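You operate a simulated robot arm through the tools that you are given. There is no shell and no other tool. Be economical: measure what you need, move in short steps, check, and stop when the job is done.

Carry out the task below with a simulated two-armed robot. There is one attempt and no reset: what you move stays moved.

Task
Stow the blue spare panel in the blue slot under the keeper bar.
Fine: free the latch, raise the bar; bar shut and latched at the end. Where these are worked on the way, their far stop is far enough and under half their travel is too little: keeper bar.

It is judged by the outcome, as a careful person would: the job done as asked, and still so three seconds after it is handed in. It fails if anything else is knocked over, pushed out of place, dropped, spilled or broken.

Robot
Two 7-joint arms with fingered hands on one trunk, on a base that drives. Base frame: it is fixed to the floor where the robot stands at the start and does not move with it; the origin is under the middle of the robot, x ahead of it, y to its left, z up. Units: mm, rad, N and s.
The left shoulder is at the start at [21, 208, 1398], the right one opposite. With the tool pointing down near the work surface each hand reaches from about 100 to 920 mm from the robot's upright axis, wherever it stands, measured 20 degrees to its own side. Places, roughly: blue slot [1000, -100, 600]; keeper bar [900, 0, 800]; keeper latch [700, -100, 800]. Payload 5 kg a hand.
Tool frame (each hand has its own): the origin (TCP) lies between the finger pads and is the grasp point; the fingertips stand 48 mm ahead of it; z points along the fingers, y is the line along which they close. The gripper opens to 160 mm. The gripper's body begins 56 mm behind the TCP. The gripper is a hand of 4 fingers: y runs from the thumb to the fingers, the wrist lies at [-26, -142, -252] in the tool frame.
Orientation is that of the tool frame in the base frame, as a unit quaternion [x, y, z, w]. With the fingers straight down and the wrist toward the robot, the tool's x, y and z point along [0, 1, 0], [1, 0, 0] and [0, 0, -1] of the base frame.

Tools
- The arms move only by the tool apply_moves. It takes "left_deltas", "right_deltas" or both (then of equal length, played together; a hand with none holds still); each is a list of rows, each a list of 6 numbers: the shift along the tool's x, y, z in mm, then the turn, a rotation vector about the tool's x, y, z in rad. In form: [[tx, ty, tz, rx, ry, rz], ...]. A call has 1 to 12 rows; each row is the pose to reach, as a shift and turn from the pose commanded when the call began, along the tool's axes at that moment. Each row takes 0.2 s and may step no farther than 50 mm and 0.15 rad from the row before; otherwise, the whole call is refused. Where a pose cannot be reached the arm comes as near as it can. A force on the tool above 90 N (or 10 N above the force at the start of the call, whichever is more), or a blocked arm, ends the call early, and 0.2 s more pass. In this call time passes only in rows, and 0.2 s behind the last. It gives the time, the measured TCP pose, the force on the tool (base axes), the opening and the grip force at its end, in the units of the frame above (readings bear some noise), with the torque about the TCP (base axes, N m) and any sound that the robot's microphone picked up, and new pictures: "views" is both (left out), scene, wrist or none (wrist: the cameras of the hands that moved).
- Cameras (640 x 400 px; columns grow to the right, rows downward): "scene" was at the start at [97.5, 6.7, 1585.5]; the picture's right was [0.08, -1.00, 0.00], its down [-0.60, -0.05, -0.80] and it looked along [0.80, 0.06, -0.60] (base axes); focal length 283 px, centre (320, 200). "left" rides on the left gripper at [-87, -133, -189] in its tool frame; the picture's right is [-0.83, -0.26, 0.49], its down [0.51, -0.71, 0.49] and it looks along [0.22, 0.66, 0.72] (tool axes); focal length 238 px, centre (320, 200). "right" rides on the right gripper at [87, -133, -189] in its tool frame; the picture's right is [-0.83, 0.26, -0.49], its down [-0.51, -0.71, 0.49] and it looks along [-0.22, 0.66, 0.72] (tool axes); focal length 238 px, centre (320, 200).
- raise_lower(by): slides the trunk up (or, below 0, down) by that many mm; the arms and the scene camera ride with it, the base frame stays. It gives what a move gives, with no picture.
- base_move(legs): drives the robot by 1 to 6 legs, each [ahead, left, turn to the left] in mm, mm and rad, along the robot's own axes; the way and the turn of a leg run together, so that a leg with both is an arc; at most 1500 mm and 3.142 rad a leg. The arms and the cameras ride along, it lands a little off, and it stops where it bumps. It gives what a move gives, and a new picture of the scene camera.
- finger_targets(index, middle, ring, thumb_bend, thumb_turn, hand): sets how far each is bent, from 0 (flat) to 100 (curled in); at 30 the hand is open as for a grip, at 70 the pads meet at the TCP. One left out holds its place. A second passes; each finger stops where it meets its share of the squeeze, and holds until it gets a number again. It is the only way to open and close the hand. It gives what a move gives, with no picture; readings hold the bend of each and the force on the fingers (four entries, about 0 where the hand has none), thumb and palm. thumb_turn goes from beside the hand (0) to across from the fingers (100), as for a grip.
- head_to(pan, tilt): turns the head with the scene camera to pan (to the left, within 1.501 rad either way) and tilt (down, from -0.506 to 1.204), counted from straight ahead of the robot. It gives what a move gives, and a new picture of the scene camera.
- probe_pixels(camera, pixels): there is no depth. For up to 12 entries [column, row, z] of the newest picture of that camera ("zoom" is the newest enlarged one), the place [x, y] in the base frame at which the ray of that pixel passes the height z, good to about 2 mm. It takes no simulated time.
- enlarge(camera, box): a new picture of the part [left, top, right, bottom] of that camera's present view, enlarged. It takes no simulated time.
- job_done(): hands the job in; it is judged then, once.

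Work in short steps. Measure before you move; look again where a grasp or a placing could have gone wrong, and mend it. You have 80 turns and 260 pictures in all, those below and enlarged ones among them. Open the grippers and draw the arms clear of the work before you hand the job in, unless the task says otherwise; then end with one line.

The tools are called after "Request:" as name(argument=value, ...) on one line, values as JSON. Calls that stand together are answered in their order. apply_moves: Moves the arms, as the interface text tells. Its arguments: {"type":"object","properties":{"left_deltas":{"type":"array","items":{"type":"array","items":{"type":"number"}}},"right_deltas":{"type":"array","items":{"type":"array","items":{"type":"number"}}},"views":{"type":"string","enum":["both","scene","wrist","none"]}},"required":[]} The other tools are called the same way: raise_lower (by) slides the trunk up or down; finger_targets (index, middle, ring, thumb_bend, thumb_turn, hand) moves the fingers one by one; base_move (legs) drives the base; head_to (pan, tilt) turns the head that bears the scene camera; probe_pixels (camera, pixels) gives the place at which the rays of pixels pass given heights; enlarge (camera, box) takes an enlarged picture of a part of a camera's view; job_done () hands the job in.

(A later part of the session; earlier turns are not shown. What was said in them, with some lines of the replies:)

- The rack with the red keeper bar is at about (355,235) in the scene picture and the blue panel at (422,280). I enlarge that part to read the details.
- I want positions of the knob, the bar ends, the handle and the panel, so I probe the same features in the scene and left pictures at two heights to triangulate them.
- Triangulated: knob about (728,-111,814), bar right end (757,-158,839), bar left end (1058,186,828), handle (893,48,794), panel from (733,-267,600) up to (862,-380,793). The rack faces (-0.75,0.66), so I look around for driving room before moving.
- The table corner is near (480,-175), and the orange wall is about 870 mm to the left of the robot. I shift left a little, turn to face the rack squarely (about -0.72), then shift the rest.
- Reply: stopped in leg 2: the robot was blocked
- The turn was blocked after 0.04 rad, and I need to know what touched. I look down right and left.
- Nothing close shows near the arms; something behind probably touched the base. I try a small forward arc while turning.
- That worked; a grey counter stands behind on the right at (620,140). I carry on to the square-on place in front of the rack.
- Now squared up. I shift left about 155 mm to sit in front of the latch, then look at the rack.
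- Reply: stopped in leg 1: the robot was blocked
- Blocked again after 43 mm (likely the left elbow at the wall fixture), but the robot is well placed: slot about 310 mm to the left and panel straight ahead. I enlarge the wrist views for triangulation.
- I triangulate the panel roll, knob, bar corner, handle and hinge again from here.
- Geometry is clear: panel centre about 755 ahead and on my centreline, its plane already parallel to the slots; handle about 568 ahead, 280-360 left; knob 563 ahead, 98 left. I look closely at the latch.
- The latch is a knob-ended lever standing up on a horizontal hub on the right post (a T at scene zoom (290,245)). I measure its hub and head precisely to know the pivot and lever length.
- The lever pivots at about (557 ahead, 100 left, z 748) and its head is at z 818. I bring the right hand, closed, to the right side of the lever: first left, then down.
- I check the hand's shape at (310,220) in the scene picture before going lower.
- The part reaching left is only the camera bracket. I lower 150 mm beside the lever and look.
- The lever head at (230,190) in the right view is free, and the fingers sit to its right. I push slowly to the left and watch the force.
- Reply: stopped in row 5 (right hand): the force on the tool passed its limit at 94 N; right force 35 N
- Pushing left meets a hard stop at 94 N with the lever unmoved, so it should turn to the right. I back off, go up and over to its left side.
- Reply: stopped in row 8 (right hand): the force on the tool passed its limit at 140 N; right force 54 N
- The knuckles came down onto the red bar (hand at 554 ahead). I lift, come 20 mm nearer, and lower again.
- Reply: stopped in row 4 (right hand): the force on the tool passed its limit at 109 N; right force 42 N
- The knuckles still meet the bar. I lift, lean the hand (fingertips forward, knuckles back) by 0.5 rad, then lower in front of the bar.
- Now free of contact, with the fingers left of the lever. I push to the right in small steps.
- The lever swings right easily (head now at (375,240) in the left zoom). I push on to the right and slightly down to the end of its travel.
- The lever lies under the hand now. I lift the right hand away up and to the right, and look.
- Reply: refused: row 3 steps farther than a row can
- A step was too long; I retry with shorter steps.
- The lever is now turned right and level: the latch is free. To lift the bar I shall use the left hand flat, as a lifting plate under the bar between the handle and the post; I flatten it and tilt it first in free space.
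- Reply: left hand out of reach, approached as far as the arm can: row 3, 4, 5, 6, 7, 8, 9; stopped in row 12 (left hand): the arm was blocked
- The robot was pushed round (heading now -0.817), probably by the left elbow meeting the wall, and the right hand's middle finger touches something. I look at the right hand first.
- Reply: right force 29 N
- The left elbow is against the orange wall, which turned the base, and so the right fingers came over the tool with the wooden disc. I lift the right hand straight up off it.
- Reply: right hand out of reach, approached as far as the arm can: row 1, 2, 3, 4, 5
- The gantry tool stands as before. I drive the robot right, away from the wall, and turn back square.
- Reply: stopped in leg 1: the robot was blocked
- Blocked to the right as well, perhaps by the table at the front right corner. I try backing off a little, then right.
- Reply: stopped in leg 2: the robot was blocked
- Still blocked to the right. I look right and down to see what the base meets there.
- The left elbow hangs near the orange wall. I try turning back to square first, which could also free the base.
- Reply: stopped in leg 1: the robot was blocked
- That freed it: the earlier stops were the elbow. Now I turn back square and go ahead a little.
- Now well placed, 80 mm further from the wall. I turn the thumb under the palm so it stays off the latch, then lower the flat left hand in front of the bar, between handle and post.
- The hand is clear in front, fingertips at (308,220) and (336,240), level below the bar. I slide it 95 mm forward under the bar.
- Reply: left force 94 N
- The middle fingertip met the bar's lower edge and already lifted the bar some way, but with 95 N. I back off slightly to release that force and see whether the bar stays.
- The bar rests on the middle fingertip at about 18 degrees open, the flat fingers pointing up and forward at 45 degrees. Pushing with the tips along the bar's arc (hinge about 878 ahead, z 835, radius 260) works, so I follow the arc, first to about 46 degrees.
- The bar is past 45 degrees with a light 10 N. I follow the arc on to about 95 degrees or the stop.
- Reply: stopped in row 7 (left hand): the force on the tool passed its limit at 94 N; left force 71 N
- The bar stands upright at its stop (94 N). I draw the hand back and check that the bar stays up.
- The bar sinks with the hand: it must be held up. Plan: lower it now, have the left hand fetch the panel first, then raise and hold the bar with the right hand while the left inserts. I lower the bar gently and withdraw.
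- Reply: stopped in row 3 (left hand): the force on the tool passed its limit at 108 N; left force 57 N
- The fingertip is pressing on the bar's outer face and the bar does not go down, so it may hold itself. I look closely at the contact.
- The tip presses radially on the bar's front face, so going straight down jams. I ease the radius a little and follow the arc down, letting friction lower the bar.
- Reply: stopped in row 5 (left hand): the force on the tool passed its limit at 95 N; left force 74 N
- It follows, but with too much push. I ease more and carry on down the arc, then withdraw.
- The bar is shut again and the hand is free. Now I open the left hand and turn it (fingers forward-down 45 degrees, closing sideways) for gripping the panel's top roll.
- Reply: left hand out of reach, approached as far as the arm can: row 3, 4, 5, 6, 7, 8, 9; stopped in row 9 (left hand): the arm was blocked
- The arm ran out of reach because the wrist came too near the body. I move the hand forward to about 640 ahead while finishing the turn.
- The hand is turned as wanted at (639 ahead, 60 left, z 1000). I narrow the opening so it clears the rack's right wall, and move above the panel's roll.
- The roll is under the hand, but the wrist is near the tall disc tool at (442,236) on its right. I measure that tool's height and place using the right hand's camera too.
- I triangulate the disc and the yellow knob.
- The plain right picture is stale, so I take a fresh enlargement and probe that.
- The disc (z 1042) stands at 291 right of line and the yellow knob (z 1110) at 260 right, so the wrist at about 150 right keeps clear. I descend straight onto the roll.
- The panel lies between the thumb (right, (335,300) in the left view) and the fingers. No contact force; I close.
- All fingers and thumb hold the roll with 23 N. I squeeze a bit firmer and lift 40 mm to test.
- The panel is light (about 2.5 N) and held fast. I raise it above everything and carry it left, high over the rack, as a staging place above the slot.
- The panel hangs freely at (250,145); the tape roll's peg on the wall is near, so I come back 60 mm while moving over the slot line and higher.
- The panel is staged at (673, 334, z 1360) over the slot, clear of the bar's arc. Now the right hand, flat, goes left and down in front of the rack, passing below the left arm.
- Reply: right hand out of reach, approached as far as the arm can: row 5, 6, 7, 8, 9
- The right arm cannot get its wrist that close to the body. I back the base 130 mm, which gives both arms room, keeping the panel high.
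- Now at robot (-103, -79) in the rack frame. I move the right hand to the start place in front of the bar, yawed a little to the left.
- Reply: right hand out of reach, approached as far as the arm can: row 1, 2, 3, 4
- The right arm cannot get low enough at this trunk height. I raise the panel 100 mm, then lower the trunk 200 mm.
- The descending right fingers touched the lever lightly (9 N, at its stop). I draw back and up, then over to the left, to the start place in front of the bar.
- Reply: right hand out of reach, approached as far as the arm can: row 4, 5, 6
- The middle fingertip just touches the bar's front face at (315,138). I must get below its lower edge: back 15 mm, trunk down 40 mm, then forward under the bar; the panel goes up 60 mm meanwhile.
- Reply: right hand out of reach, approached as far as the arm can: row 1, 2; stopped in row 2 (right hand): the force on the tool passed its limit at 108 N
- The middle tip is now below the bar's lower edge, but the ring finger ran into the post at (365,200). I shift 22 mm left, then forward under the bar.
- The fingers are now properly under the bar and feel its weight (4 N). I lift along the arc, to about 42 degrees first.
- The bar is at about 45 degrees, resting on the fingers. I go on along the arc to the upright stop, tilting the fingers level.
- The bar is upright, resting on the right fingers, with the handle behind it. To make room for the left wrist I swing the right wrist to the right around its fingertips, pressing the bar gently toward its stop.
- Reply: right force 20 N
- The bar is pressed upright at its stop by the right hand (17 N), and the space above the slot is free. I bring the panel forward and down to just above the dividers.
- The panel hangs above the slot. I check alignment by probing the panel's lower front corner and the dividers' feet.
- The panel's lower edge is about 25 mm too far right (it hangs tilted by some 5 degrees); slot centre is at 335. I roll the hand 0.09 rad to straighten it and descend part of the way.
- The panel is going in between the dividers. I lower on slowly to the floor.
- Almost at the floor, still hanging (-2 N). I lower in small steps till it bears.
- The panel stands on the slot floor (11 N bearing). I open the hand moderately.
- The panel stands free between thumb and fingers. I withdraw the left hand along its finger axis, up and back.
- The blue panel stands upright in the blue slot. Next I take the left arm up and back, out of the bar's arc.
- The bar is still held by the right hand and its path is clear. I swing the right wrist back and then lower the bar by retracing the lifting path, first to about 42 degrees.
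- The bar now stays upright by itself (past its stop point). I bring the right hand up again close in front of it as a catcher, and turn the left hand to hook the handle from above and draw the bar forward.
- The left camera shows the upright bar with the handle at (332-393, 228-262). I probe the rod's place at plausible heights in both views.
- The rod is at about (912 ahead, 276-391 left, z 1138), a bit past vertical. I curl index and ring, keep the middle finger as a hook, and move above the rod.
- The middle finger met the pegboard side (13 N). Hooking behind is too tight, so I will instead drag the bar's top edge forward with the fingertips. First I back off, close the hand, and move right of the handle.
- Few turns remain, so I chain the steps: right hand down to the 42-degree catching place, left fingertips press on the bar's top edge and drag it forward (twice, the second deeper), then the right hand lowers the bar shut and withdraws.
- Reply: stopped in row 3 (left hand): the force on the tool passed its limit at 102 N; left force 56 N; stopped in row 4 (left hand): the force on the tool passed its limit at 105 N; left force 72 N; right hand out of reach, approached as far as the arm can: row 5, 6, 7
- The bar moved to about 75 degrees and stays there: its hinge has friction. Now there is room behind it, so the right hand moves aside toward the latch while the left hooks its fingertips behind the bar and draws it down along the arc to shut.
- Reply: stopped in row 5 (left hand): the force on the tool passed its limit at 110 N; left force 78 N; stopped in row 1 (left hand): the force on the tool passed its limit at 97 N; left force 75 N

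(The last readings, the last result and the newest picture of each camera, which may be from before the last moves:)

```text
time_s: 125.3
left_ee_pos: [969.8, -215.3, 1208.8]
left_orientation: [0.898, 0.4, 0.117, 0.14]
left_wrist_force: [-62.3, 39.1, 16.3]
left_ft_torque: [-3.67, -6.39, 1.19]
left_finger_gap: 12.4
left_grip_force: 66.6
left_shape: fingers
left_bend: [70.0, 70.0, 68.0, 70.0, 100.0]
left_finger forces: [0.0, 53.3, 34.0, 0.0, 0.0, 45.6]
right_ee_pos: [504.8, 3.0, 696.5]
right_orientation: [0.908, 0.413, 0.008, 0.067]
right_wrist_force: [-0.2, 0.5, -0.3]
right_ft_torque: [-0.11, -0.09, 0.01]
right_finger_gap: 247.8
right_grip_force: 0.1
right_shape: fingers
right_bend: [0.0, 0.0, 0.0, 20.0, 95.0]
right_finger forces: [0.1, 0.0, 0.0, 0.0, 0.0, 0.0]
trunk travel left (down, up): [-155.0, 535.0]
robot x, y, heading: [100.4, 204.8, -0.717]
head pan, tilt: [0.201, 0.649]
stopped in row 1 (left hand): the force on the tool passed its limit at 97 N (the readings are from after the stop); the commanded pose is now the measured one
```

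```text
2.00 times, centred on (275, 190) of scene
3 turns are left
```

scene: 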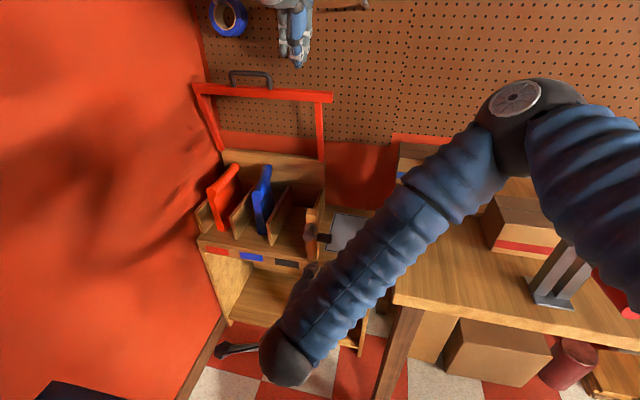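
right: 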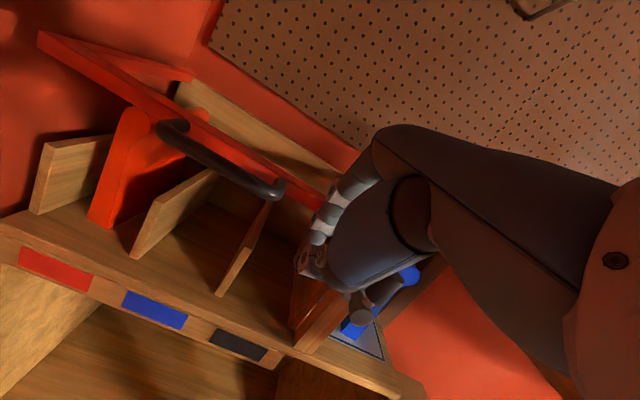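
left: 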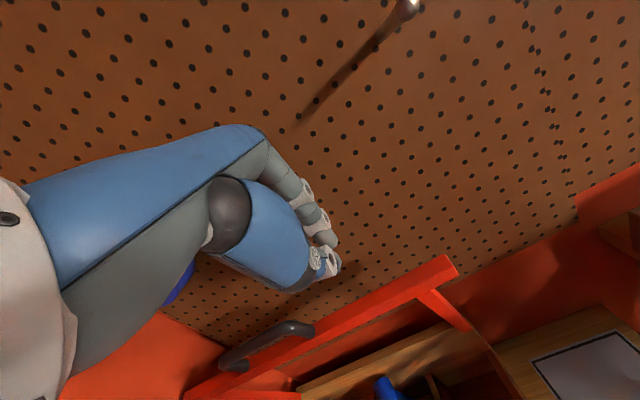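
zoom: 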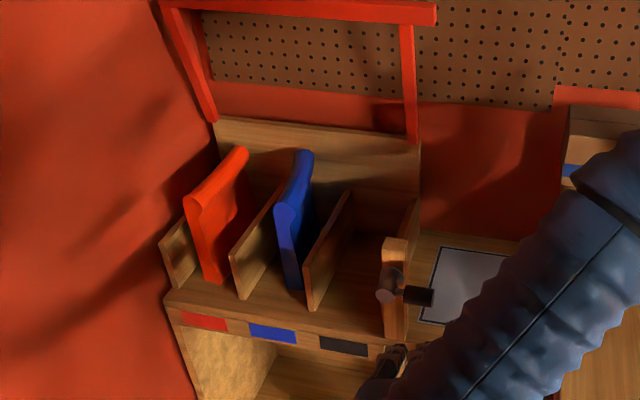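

The left knuckles met the pegboard. I tilt the hand back so only the fingertips go behind the bar, then draw it down the arc in several short calls, so that a force stop in one does not lose the rest.

Request:
apply_moves(left_deltas=[[0, -16.8, -11.9, 0, 0, 0], [0, -36.5, -30.3, -0.14, 0, 0], [0, -36.5, -30.3, -0.28, 0, 0], [0, -36.5, -30.3, -0.43, 0, 0], [0, -26.7, 7.9, -0.43, 0, 0], [0, -19.6, 45, -0.43, 0, 0]], views="none")

Request:
apply_moves(left_deltas=[[0, -17.9, 17.4, 0, 0, 0], [0, -34.4, 33.5, 0, 0, 0]], views="none")

Request:
apply_moves(left_deltas=[[0, -30.4, -20.4, 0, 0, 0], [0, -63.4, -36.4, 0, 0, 0]], views="scene")

Request:
apply_moves(left_deltas=[[0, -34.8, -11.2, 0, 0, 0], [0, -70.8, -17.4, 0, 0, 0]], views="none")

Request:
apply_moves(left_deltas=[[0, -36.4, -7.2, 0, 0, 0], [0, -73.4, -9.2, 0, 0, 0]], views="scene")

Request:
apply_moves(left_deltas=[[0, -35.5, 9, 0, 0, 0], [0, -69.3, 22.8, 0, 0, 0]], views="none")

Request:
apply_moves(left_deltas=[[0, -31.7, 18.3, 0, 0, 0], [0, -53.5, 34.9, 0, 0, 0]], views="none")

Request:
apply_moves(left_deltas=[[0, -8.6, 8.4, 0, 0, 0], [0, -17, 17, 0, 0, 0]], views="scene")

Request:
enlarge(camera="scene", box=[170, 110, 370, 290])

Request:
enlarge(camera="right", box=[0, 0, 640, 400])

```text
time_s: 126.7
left_ee_pos: [980.2, -218.0, 1151.7]
left_orientation: [0.849, 0.369, 0.197, 0.323]
left_wrist_force: [0.8, -0.4, 1.6]
left_ft_torque: [0.12, 0.16, -0.04]
left_finger_gap: 12.4
left_grip_force: 0.1
left_shape: fingers
left_bend: [70.0, 70.0, 68.0, 70.0, 100.0]
left_finger forces: [0.0, 0.1, 0.0, 0.1, 0.1, 0.0]
right_ee_pos: [511.6, -1.8, 693.2]
right_orientation: [0.909, 0.412, 0.005, 0.065]
right_wrist_force: [-0.4, -0.4, 0.3]
right_ft_torque: [-0.04, 0.02, 0.0]
right_finger_gap: 247.6
right_grip_force: 0.0
right_shape: fingers
right_bend: [0.0, 0.0, 0.0, 20.0, 95.0]
right_finger forces: [0.0, 0.1, 0.1, 0.0, 0.0, 0.1]
trunk travel left (down, up): [-155.0, 535.0]
robot x, y, heading: [101.9, 200.6, -0.714]
head pan, tilt: [0.201, 0.649]
```

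```text
time_s: 127.3
left_ee_pos: [983.6, -212.6, 1099.6]
left_orientation: [0.849, 0.368, 0.197, 0.322]
left_wrist_force: [0.9, -0.4, 0.9]
left_ft_torque: [0.07, 0.09, -0.09]
left_finger_gap: 12.5
left_grip_force: 0.0
left_shape: fingers
left_bend: [70.0, 70.0, 68.0, 70.0, 100.0]
left_finger forces: [0.0, 0.0, 0.0, 0.0, 0.0, 0.0]
right_ee_pos: [511.8, -0.9, 691.3]
right_orientation: [0.909, 0.412, 0.004, 0.064]
right_wrist_force: [0.5, -0.9, 0.1]
right_ft_torque: [0.04, 0.06, -0.01]
right_finger_gap: 247.7
right_grip_force: 0.1
right_shape: fingers
right_bend: [0.0, 0.0, 0.0, 20.0, 95.0]
right_finger forces: [0.0, 0.0, 0.1, 0.0, 0.0, 0.0]
trunk travel left (down, up): [-155.0, 535.0]
robot x, y, heading: [99.9, 204.8, -0.716]
head pan, tilt: [0.201, 0.649]
```

```text
time_s: 127.9
left_ee_pos: [931.5, -164.2, 1086.5]
left_orientation: [0.849, 0.368, 0.197, 0.323]
left_wrist_force: [-0.2, -0.4, 1.0]
left_ft_torque: [0.06, 0.05, -0.01]
left_finger_gap: 12.2
left_grip_force: 0.0
left_shape: fingers
left_bend: [70.0, 70.0, 68.0, 70.0, 100.0]
left_finger forces: [0.0, 0.1, 0.1, 0.1, 0.1, 0.1]
right_ee_pos: [511.1, -1.1, 692.3]
right_orientation: [0.909, 0.412, 0.004, 0.064]
right_wrist_force: [0.4, -0.8, 0.4]
right_ft_torque: [-0.02, 0.0, 0.0]
right_finger_gap: 247.8
right_grip_force: 0.0
right_shape: fingers
right_bend: [0.0, 0.0, 0.0, 20.0, 95.0]
right_finger forces: [0.0, 0.1, 0.1, 0.1, 0.1, 0.0]
trunk travel left (down, up): [-155.0, 535.0]
robot x, y, heading: [101.7, 206.2, -0.714]
head pan, tilt: [0.201, 0.649]
```

scene: 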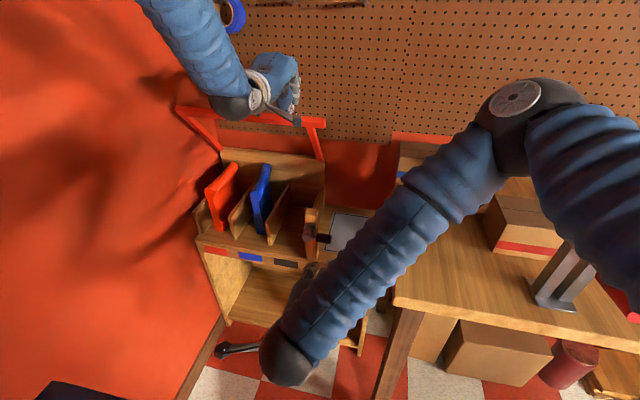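

```text
time_s: 128.5
left_ee_pos: [887.9, -122.6, 1047.5]
left_orientation: [0.849, 0.368, 0.196, 0.324]
left_wrist_force: [0.5, 0.3, 0.7]
left_ft_torque: [0.04, 0.08, -0.01]
left_finger_gap: 12.4
left_grip_force: 0.0
left_shape: fingers
left_bend: [70.0, 70.0, 68.0, 70.0, 100.0]
left_finger forces: [0.0, 0.1, 0.1, 0.0, 0.0, 0.1]
right_ee_pos: [511.2, -2.1, 693.0]
right_orientation: [0.909, 0.412, 0.004, 0.064]
right_wrist_force: [1.2, 0.1, 0.4]
right_ft_torque: [0.02, 0.02, -0.01]
right_finger_gap: 247.9
right_grip_force: 0.2
right_shape: fingers
right_bend: [0.0, 0.0, 0.0, 20.0, 95.0]
right_finger forces: [0.0, 0.0, 0.0, 0.1, 0.0, 0.1]
trunk travel left (down, up): [-155.0, 535.0]
robot x, y, heading: [102.8, 205.8, -0.714]
head pan, tilt: [0.201, 0.649]
```

```text
time_s: 129.1
left_ee_pos: [843.5, -77.1, 1002.1]
left_orientation: [0.85, 0.367, 0.196, 0.324]
left_wrist_force: [0.2, -0.1, 0.5]
left_ft_torque: [0.08, 0.07, 0.0]
left_finger_gap: 12.3
left_grip_force: 0.1
left_shape: fingers
left_bend: [70.0, 70.0, 68.0, 70.0, 100.0]
left_finger forces: [0.0, 0.1, 0.0, 0.0, 0.1, 0.0]
right_ee_pos: [511.9, -0.9, 692.7]
right_orientation: [0.909, 0.412, 0.004, 0.064]
right_wrist_force: [-0.7, 0.0, 1.5]
right_ft_torque: [0.0, 0.01, -0.05]
right_finger_gap: 247.7
right_grip_force: 0.0
right_shape: fingers
right_bend: [0.0, 0.0, 0.0, 20.0, 95.0]
right_finger forces: [0.0, 0.0, 0.0, 0.0, 0.1, 0.0]
trunk travel left (down, up): [-155.0, 535.0]
robot x, y, heading: [102.2, 206.1, -0.715]
head pan, tilt: [0.201, 0.649]
```

scene: 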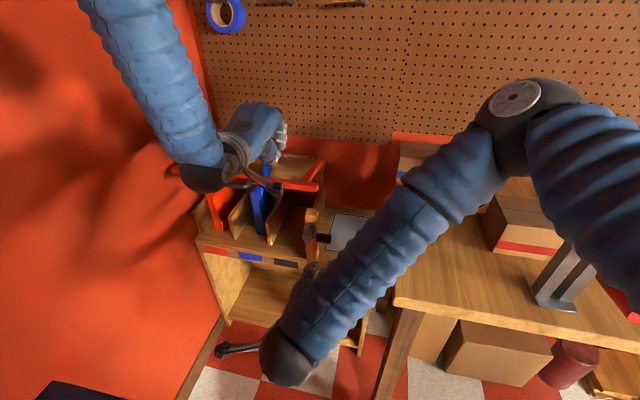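

```text
time_s: 129.7
left_ee_pos: [821.2, -52.7, 937.1]
left_orientation: [0.849, 0.368, 0.196, 0.323]
left_wrist_force: [0.3, -0.8, 1.5]
left_ft_torque: [0.03, 0.07, -0.03]
left_finger_gap: 12.3
left_grip_force: 0.0
left_shape: fingers
left_bend: [70.0, 70.0, 68.0, 70.0, 100.0]
left_finger forces: [0.0, 0.1, 0.0, 0.0, 0.1, 0.0]
right_ee_pos: [511.3, 0.0, 692.8]
right_orientation: [0.909, 0.412, 0.005, 0.064]
right_wrist_force: [1.1, 0.4, -0.2]
right_ft_torque: [-0.01, 0.04, -0.01]
right_finger_gap: 247.8
right_grip_force: 0.0
right_shape: fingers
right_bend: [0.0, 0.0, 0.0, 20.0, 95.0]
right_finger forces: [0.0, 0.0, 0.1, 0.0, 0.0, 0.0]
trunk travel left (down, up): [-155.0, 535.0]
robot x, y, heading: [102.4, 203.7, -0.717]
head pan, tilt: [0.201, 0.649]
```

```text
time_s: 130.3
left_ee_pos: [813.5, -39.9, 880.1]
left_orientation: [0.848, 0.367, 0.198, 0.327]
left_wrist_force: [-4.6, 2.7, 21.0]
left_ft_torque: [-0.34, -0.26, -0.02]
left_finger_gap: 6.6
left_grip_force: 13.1
left_shape: fingers
left_bend: [68.0, 70.0, 68.0, 73.0, 100.0]
left_finger forces: [0.0, 0.0, 0.0, 0.0, 26.0, 0.0]
right_ee_pos: [509.3, -1.2, 693.7]
right_orientation: [0.909, 0.412, 0.006, 0.065]
right_wrist_force: [0.0, -0.5, 0.2]
right_ft_torque: [0.02, 0.0, -0.02]
right_finger_gap: 247.9
right_grip_force: 0.0
right_shape: fingers
right_bend: [0.0, 0.0, 0.0, 20.0, 95.0]
right_finger forces: [0.1, 0.1, 0.0, 0.1, 0.0, 0.0]
trunk travel left (down, up): [-155.0, 535.0]
robot x, y, heading: [101.9, 201.4, -0.717]
head pan, tilt: [0.201, 0.649]
```

```text
time_s: 130.9
left_ee_pos: [813.2, -37.8, 865.2]
left_orientation: [0.844, 0.366, 0.202, 0.335]
left_wrist_force: [-17.0, 8.8, 74.1]
left_ft_torque: [-1.38, -1.19, -0.41]
left_finger_gap: 6.4
left_grip_force: 41.9
left_shape: fingers
left_bend: [64.0, 68.0, 68.0, 78.0, 100.0]
left_finger forces: [0.0, 27.4, 0.1, 0.0, 57.1, 0.0]
right_ee_pos: [508.3, 1.1, 696.3]
right_orientation: [0.909, 0.412, 0.007, 0.066]
right_wrist_force: [0.1, -0.2, -0.2]
right_ft_torque: [0.0, 0.0, -0.03]
right_finger_gap: 247.9
right_grip_force: 0.1
right_shape: fingers
right_bend: [0.0, 0.0, 0.0, 20.0, 95.0]
right_finger forces: [0.0, 0.1, 0.0, 0.0, 0.0, 0.0]
trunk travel left (down, up): [-155.0, 535.0]
robot x, y, heading: [99.8, 203.5, -0.718]
head pan, tilt: [0.201, 0.649]
```

scene: 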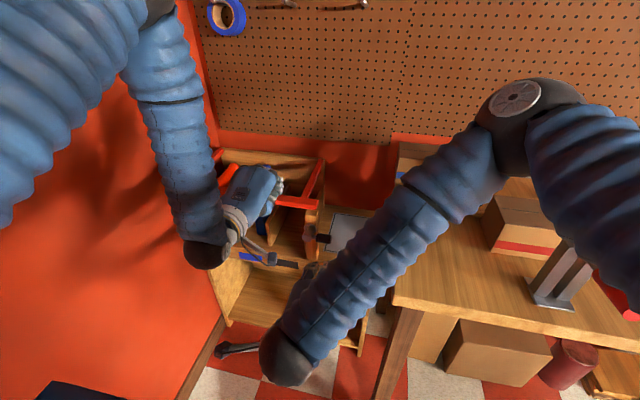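

```text
2.22 times, centred on (270, 200) of scene
```

zoom: 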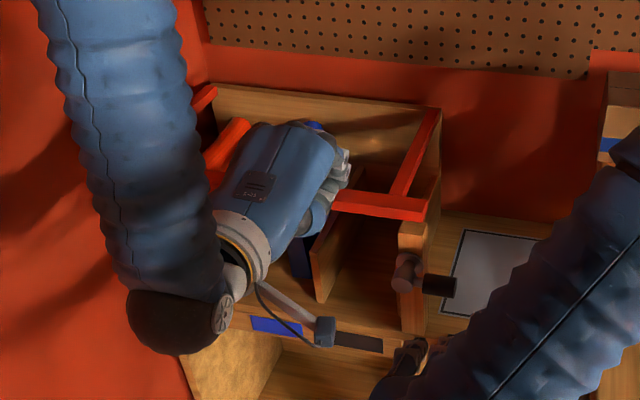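

```text
1.00 times, centred on (320, 200) of right (not enlarged: the box is as wide or as high as the picture)
2 turns are left
```

zoom: 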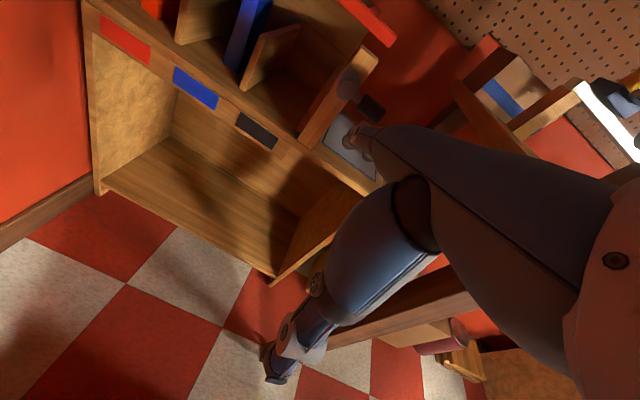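

The bar is down, its right end on the post, held by the left hand with 74 N. Now the latch: the right hand's flat fingers go under the lever beside the hub, raise it upright, and press it left to its stop; then both hands withdraw.

Request:
apply_moves(right_deltas=[[-6, -1.9, 14.9, 0, 0, 0], [-6, 32.8, 19.4, 0, 0, 0], [-6, 62.5, 23.3, 0, 0, 0], [-6, 89.3, 26.8, 0, 0, 0]], views="wrist")

Request:
apply_moves(right_deltas=[[0, 3.2, -24.8, 0, 0, 0], [0, 6.5, -49.6, 0, 0, 0], [0, 9.7, -74.4, 0, 0, 0], [0, 11.9, -91.2, 0, 0, 0]], views="wrist")

Request:
apply_moves(right_deltas=[[10, 0, 0, 0, 0, 0], [20, 0, 0, 0, 0, 0], [30, 0, 0, 0, 0, 0], [38, 0, 0, 0, 0, 0]], views="wrist")

Request:
apply_moves(right_deltas=[[-20, 0, 0, 0, 0, 0], [-30, -45, 0, 0, 0, 0], [-30, -90, 0, 0, 0, 0], [-30, -130, 0, 0, 0, 0]], views="none")

Request:
apply_moves(left_deltas=[[0, 14, -14, 0, 0, 0], [0, 43, -42, 0, 0, 0], [0, 57, -70, 0, 0, 0], [0, 57, -115, 0, 0, 0], [0, 57, -160, 0, 0, 0], [0, 57, -205, 0, 0, 0], [0, 57, -245, 0, 0, 0]], views="scene")

Request:
finger_targets(hand="left", index=30, middle=30, ring=30, thumb_bend=30)

Request:
enlarge(camera="scene", box=[170, 110, 370, 290])

Request:
enlarge(camera="scene", box=[270, 180, 350, 270])

```text
time_s: 131.9
left_ee_pos: [813.7, -38.4, 862.7]
left_orientation: [0.844, 0.366, 0.203, 0.334]
left_wrist_force: [-12.9, 6.4, 73.2]
left_ft_torque: [-1.18, -1.58, -0.03]
left_finger_gap: 6.6
left_grip_force: 42.2
left_shape: fingers
left_bend: [63.0, 67.0, 68.0, 78.0, 100.0]
left_finger forces: [0.1, 30.6, 0.0, 0.1, 53.9, 0.0]
right_ee_pos: [571.5, -67.7, 679.6]
right_orientation: [0.909, 0.412, 0.007, 0.066]
right_wrist_force: [-0.8, -0.8, -0.2]
right_ft_torque: [0.03, 0.0, -0.11]
right_finger_gap: 247.5
right_grip_force: 0.4
right_shape: fingers
right_bend: [0.0, 0.0, 0.0, 20.0, 95.0]
right_finger forces: [0.1, 1.0, 0.1, 0.0, 0.0, 0.1]
trunk travel left (down, up): [-155.0, 535.0]
robot x, y, heading: [106.5, 202.3, -0.714]
head pan, tilt: [0.201, 0.649]
```

right: 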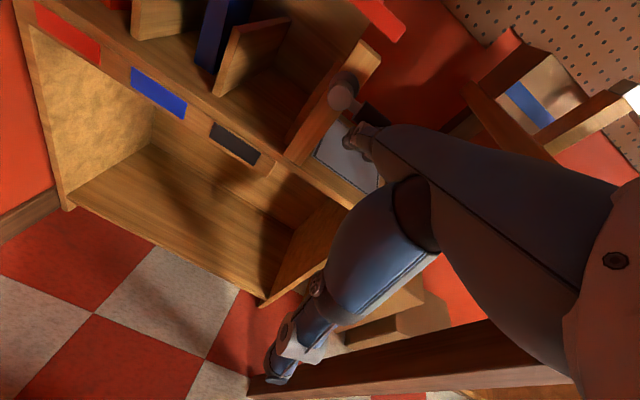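

```text
time_s: 132.9
left_ee_pos: [814.8, -38.5, 862.9]
left_orientation: [0.845, 0.366, 0.202, 0.334]
left_wrist_force: [-13.5, 7.3, 75.3]
left_ft_torque: [-1.22, -1.63, -0.01]
left_finger_gap: 6.2
left_grip_force: 42.6
left_shape: fingers
left_bend: [63.0, 67.0, 68.0, 78.0, 100.0]
left_finger forces: [0.1, 31.5, 0.1, 0.0, 54.3, 0.0]
right_ee_pos: [573.4, -65.1, 771.1]
right_orientation: [0.909, 0.411, 0.007, 0.065]
right_wrist_force: [-1.4, 0.1, -0.1]
right_ft_torque: [-0.02, -0.1, -0.15]
right_finger_gap: 247.3
right_grip_force: 0.3
right_shape: fingers
right_bend: [0.0, 0.0, 0.0, 20.0, 95.0]
right_finger forces: [1.1, 0.1, 0.1, 0.0, 0.0, 0.0]
trunk travel left (down, up): [-155.0, 535.0]
robot x, y, heading: [103.8, 206.5, -0.714]
head pan, tilt: [0.201, 0.649]
```

right: 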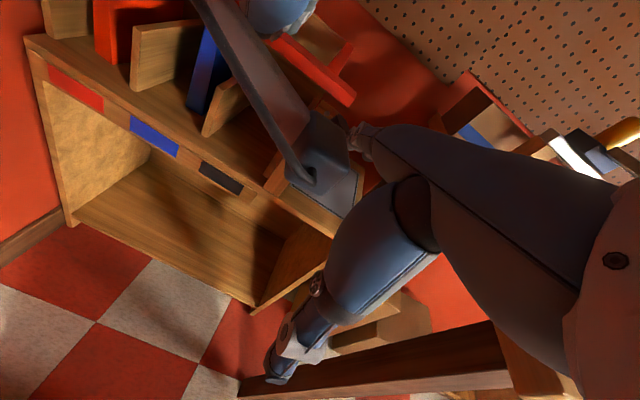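

```text
time_s: 133.9
left_ee_pos: [814.7, -37.4, 862.1]
left_orientation: [0.845, 0.366, 0.203, 0.333]
left_wrist_force: [-5.9, 6.6, 70.0]
left_ft_torque: [-1.08, -1.72, 0.25]
left_finger_gap: 6.6
left_grip_force: 39.9
left_shape: fingers
left_bend: [63.0, 67.0, 68.0, 78.0, 100.0]
left_finger forces: [0.0, 29.3, 0.1, 0.0, 51.0, 0.1]
right_ee_pos: [599.7, -37.2, 769.0]
right_orientation: [0.91, 0.41, 0.007, 0.066]
right_wrist_force: [-17.5, -6.6, 3.4]
right_ft_torque: [0.01, -1.25, -2.1]
right_finger_gap: 246.1
right_grip_force: 11.0
right_shape: fingers
right_bend: [0.0, 0.0, 0.0, 20.0, 95.0]
right_finger forces: [20.7, 0.1, 0.0, 0.1, 0.0, 0.0]
trunk travel left (down, up): [-155.0, 535.0]
robot x, y, heading: [103.2, 201.8, -0.715]
head pan, tilt: [0.201, 0.649]
```

right: 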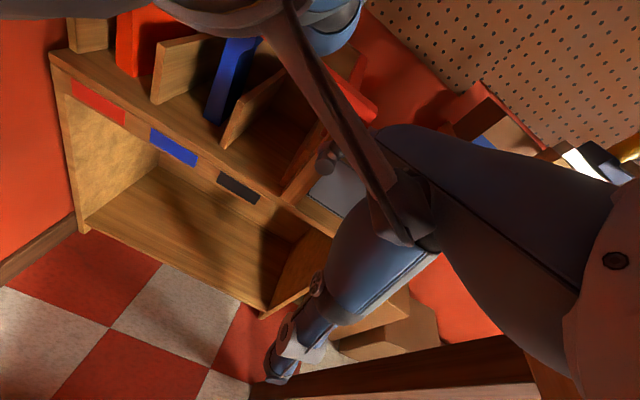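

```text
time_s: 134.9
left_ee_pos: [814.0, -39.0, 865.7]
left_orientation: [0.845, 0.366, 0.203, 0.334]
left_wrist_force: [-13.8, 7.1, 74.6]
left_ft_torque: [-1.23, -1.61, 0.04]
left_finger_gap: 6.4
left_grip_force: 42.7
left_shape: fingers
left_bend: [63.0, 67.0, 68.0, 78.0, 100.0]
left_finger forces: [0.0, 32.5, 0.0, 0.1, 53.6, 0.1]
right_ee_pos: [483.2, 27.8, 755.4]
right_orientation: [0.909, 0.411, 0.007, 0.067]
right_wrist_force: [-0.1, -0.7, 0.1]
right_ft_torque: [0.03, 0.05, -0.02]
right_finger_gap: 247.9
right_grip_force: 0.1
right_shape: fingers
right_bend: [0.0, 0.0, 0.0, 20.0, 95.0]
right_finger forces: [0.0, 0.0, 0.1, 0.0, 0.0, 0.0]
trunk travel left (down, up): [-155.0, 535.0]
robot x, y, heading: [103.9, 199.4, -0.716]
head pan, tilt: [0.201, 0.649]
```

```text
time_s: 136.5
left_ee_pos: [753.5, -11.7, 1061.7]
left_orientation: [0.85, 0.368, 0.196, 0.322]
left_wrist_force: [-0.3, 0.6, 0.1]
left_ft_torque: [-0.04, -0.05, 0.0]
left_finger_gap: 12.2
left_grip_force: 0.1
left_shape: fingers
left_bend: [70.0, 70.0, 68.0, 70.0, 100.0]
left_finger forces: [0.1, 0.0, 0.0, 0.0, 0.0, 0.1]
left hand out of reach, approached as far as the arm can: row 6, 7
right_ee_pos: [485.4, 27.1, 753.9]
right_orientation: [0.909, 0.412, 0.005, 0.064]
right_wrist_force: [-0.6, -1.2, 1.0]
right_ft_torque: [-0.07, -0.02, 0.0]
right_finger_gap: 248.0
right_grip_force: 0.0
right_shape: fingers
right_bend: [0.0, 0.0, 0.0, 20.0, 95.0]
right_finger forces: [0.1, 0.1, 0.0, 0.0, 0.1, 0.1]
trunk travel left (down, up): [-155.0, 535.0]
robot x, y, heading: [100.1, 200.6, -0.719]
head pan, tilt: [0.201, 0.649]
```

scene: 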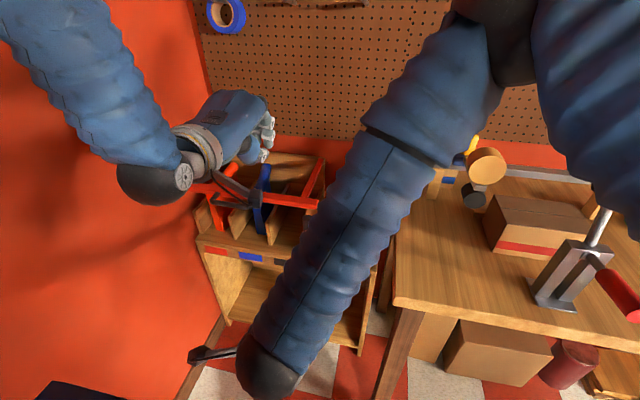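

```text
time_s: 137.5
left_ee_pos: [753.6, -12.7, 1062.4]
left_orientation: [0.849, 0.369, 0.196, 0.323]
left_wrist_force: [0.3, -0.4, -0.3]
left_ft_torque: [0.0, -0.05, 0.0]
left_finger_gap: 170.0
left_grip_force: 0.1
left_shape: fingers
left_bend: [30.0, 30.0, 30.0, 30.0, 96.0]
left_finger forces: [0.0, 0.0, 0.0, 0.0, 0.0, 0.0]
right_ee_pos: [485.1, 26.8, 752.7]
right_orientation: [0.909, 0.412, 0.005, 0.064]
right_wrist_force: [-0.3, 0.3, 0.4]
right_ft_torque: [-0.03, 0.0, 0.02]
right_finger_gap: 247.8
right_grip_force: 0.0
right_shape: fingers
right_bend: [0.0, 0.0, 0.0, 20.0, 95.0]
right_finger forces: [0.1, 0.0, 0.1, 0.0, 0.0, 0.0]
trunk travel left (down, up): [-155.0, 535.0]
robot x, y, heading: [101.8, 204.1, -0.709]
head pan, tilt: [0.201, 0.649]
```

```text
2.22 times, centred on (270, 200) of scene
```

zoom: 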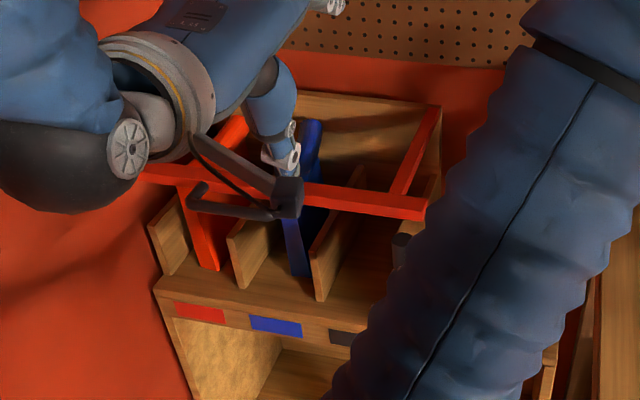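

```text
4.44 times, centred on (310, 225) of scene
1 turns are left
```

zoom: 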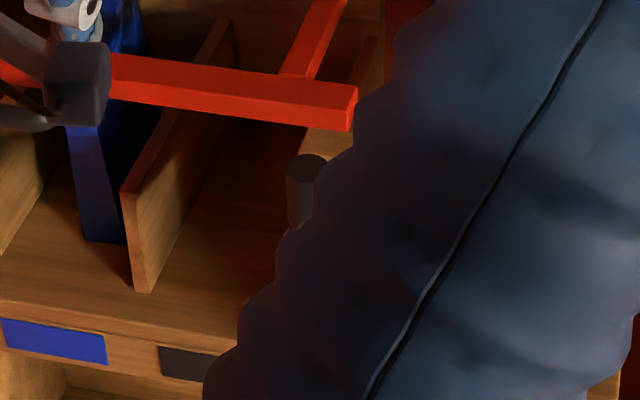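

The knob stands upright again at (307,165), pressed to its stop with 20 N. The bar is shut and the blue panel stands in its slot. I lift the left hand clear and hand in.

Request:
apply_moves(left_deltas=[[0, 28.7, -27.9, 0, 0, 0], [0, 57.4, -55.8, 0, 0, 0], [0, 86, -83.6, 0, 0, 0], [0, 114.7, -111.5, 0, 0, 0]], views="none")

Request:
job_done()

```text
time_s: 138.5
left_ee_pos: [736.2, -33.4, 1216.8]
left_orientation: [0.856, 0.347, 0.229, 0.307]
left_wrist_force: [-1.0, 0.7, 2.6]
left_ft_torque: [0.1, 0.16, -0.08]
left_finger_gap: 170.0
left_grip_force: 0.1
left_shape: fingers
left_bend: [30.0, 30.0, 30.0, 30.0, 95.0]
left_finger forces: [0.1, 0.2, 0.1, 0.0, 0.0, 0.0]
right_ee_pos: [485.3, 27.7, 753.0]
right_orientation: [0.909, 0.411, 0.006, 0.063]
right_wrist_force: [-1.3, -0.1, 0.3]
right_ft_torque: [0.02, -0.15, 0.03]
right_finger_gap: 247.8
right_grip_force: 0.0
right_shape: fingers
right_bend: [0.0, 0.0, 0.0, 20.0, 95.0]
right_finger forces: [0.0, 0.1, 0.1, 0.0, 0.0, 0.0]
trunk travel left (down, up): [-155.0, 535.0]
robot x, y, heading: [101.4, 204.0, -0.72]
head pan, tilt: [0.201, 0.649]
```

```text
The job is handed in.
```

The blue panel stands in the blue slot, the keeper bar is shut over it, and the latch lever is back upright against its stop; I did not tug the bar to test the latch, and the right fingers brushed the gantry tool on the bench once (about 20 N) but it looked unmoved.
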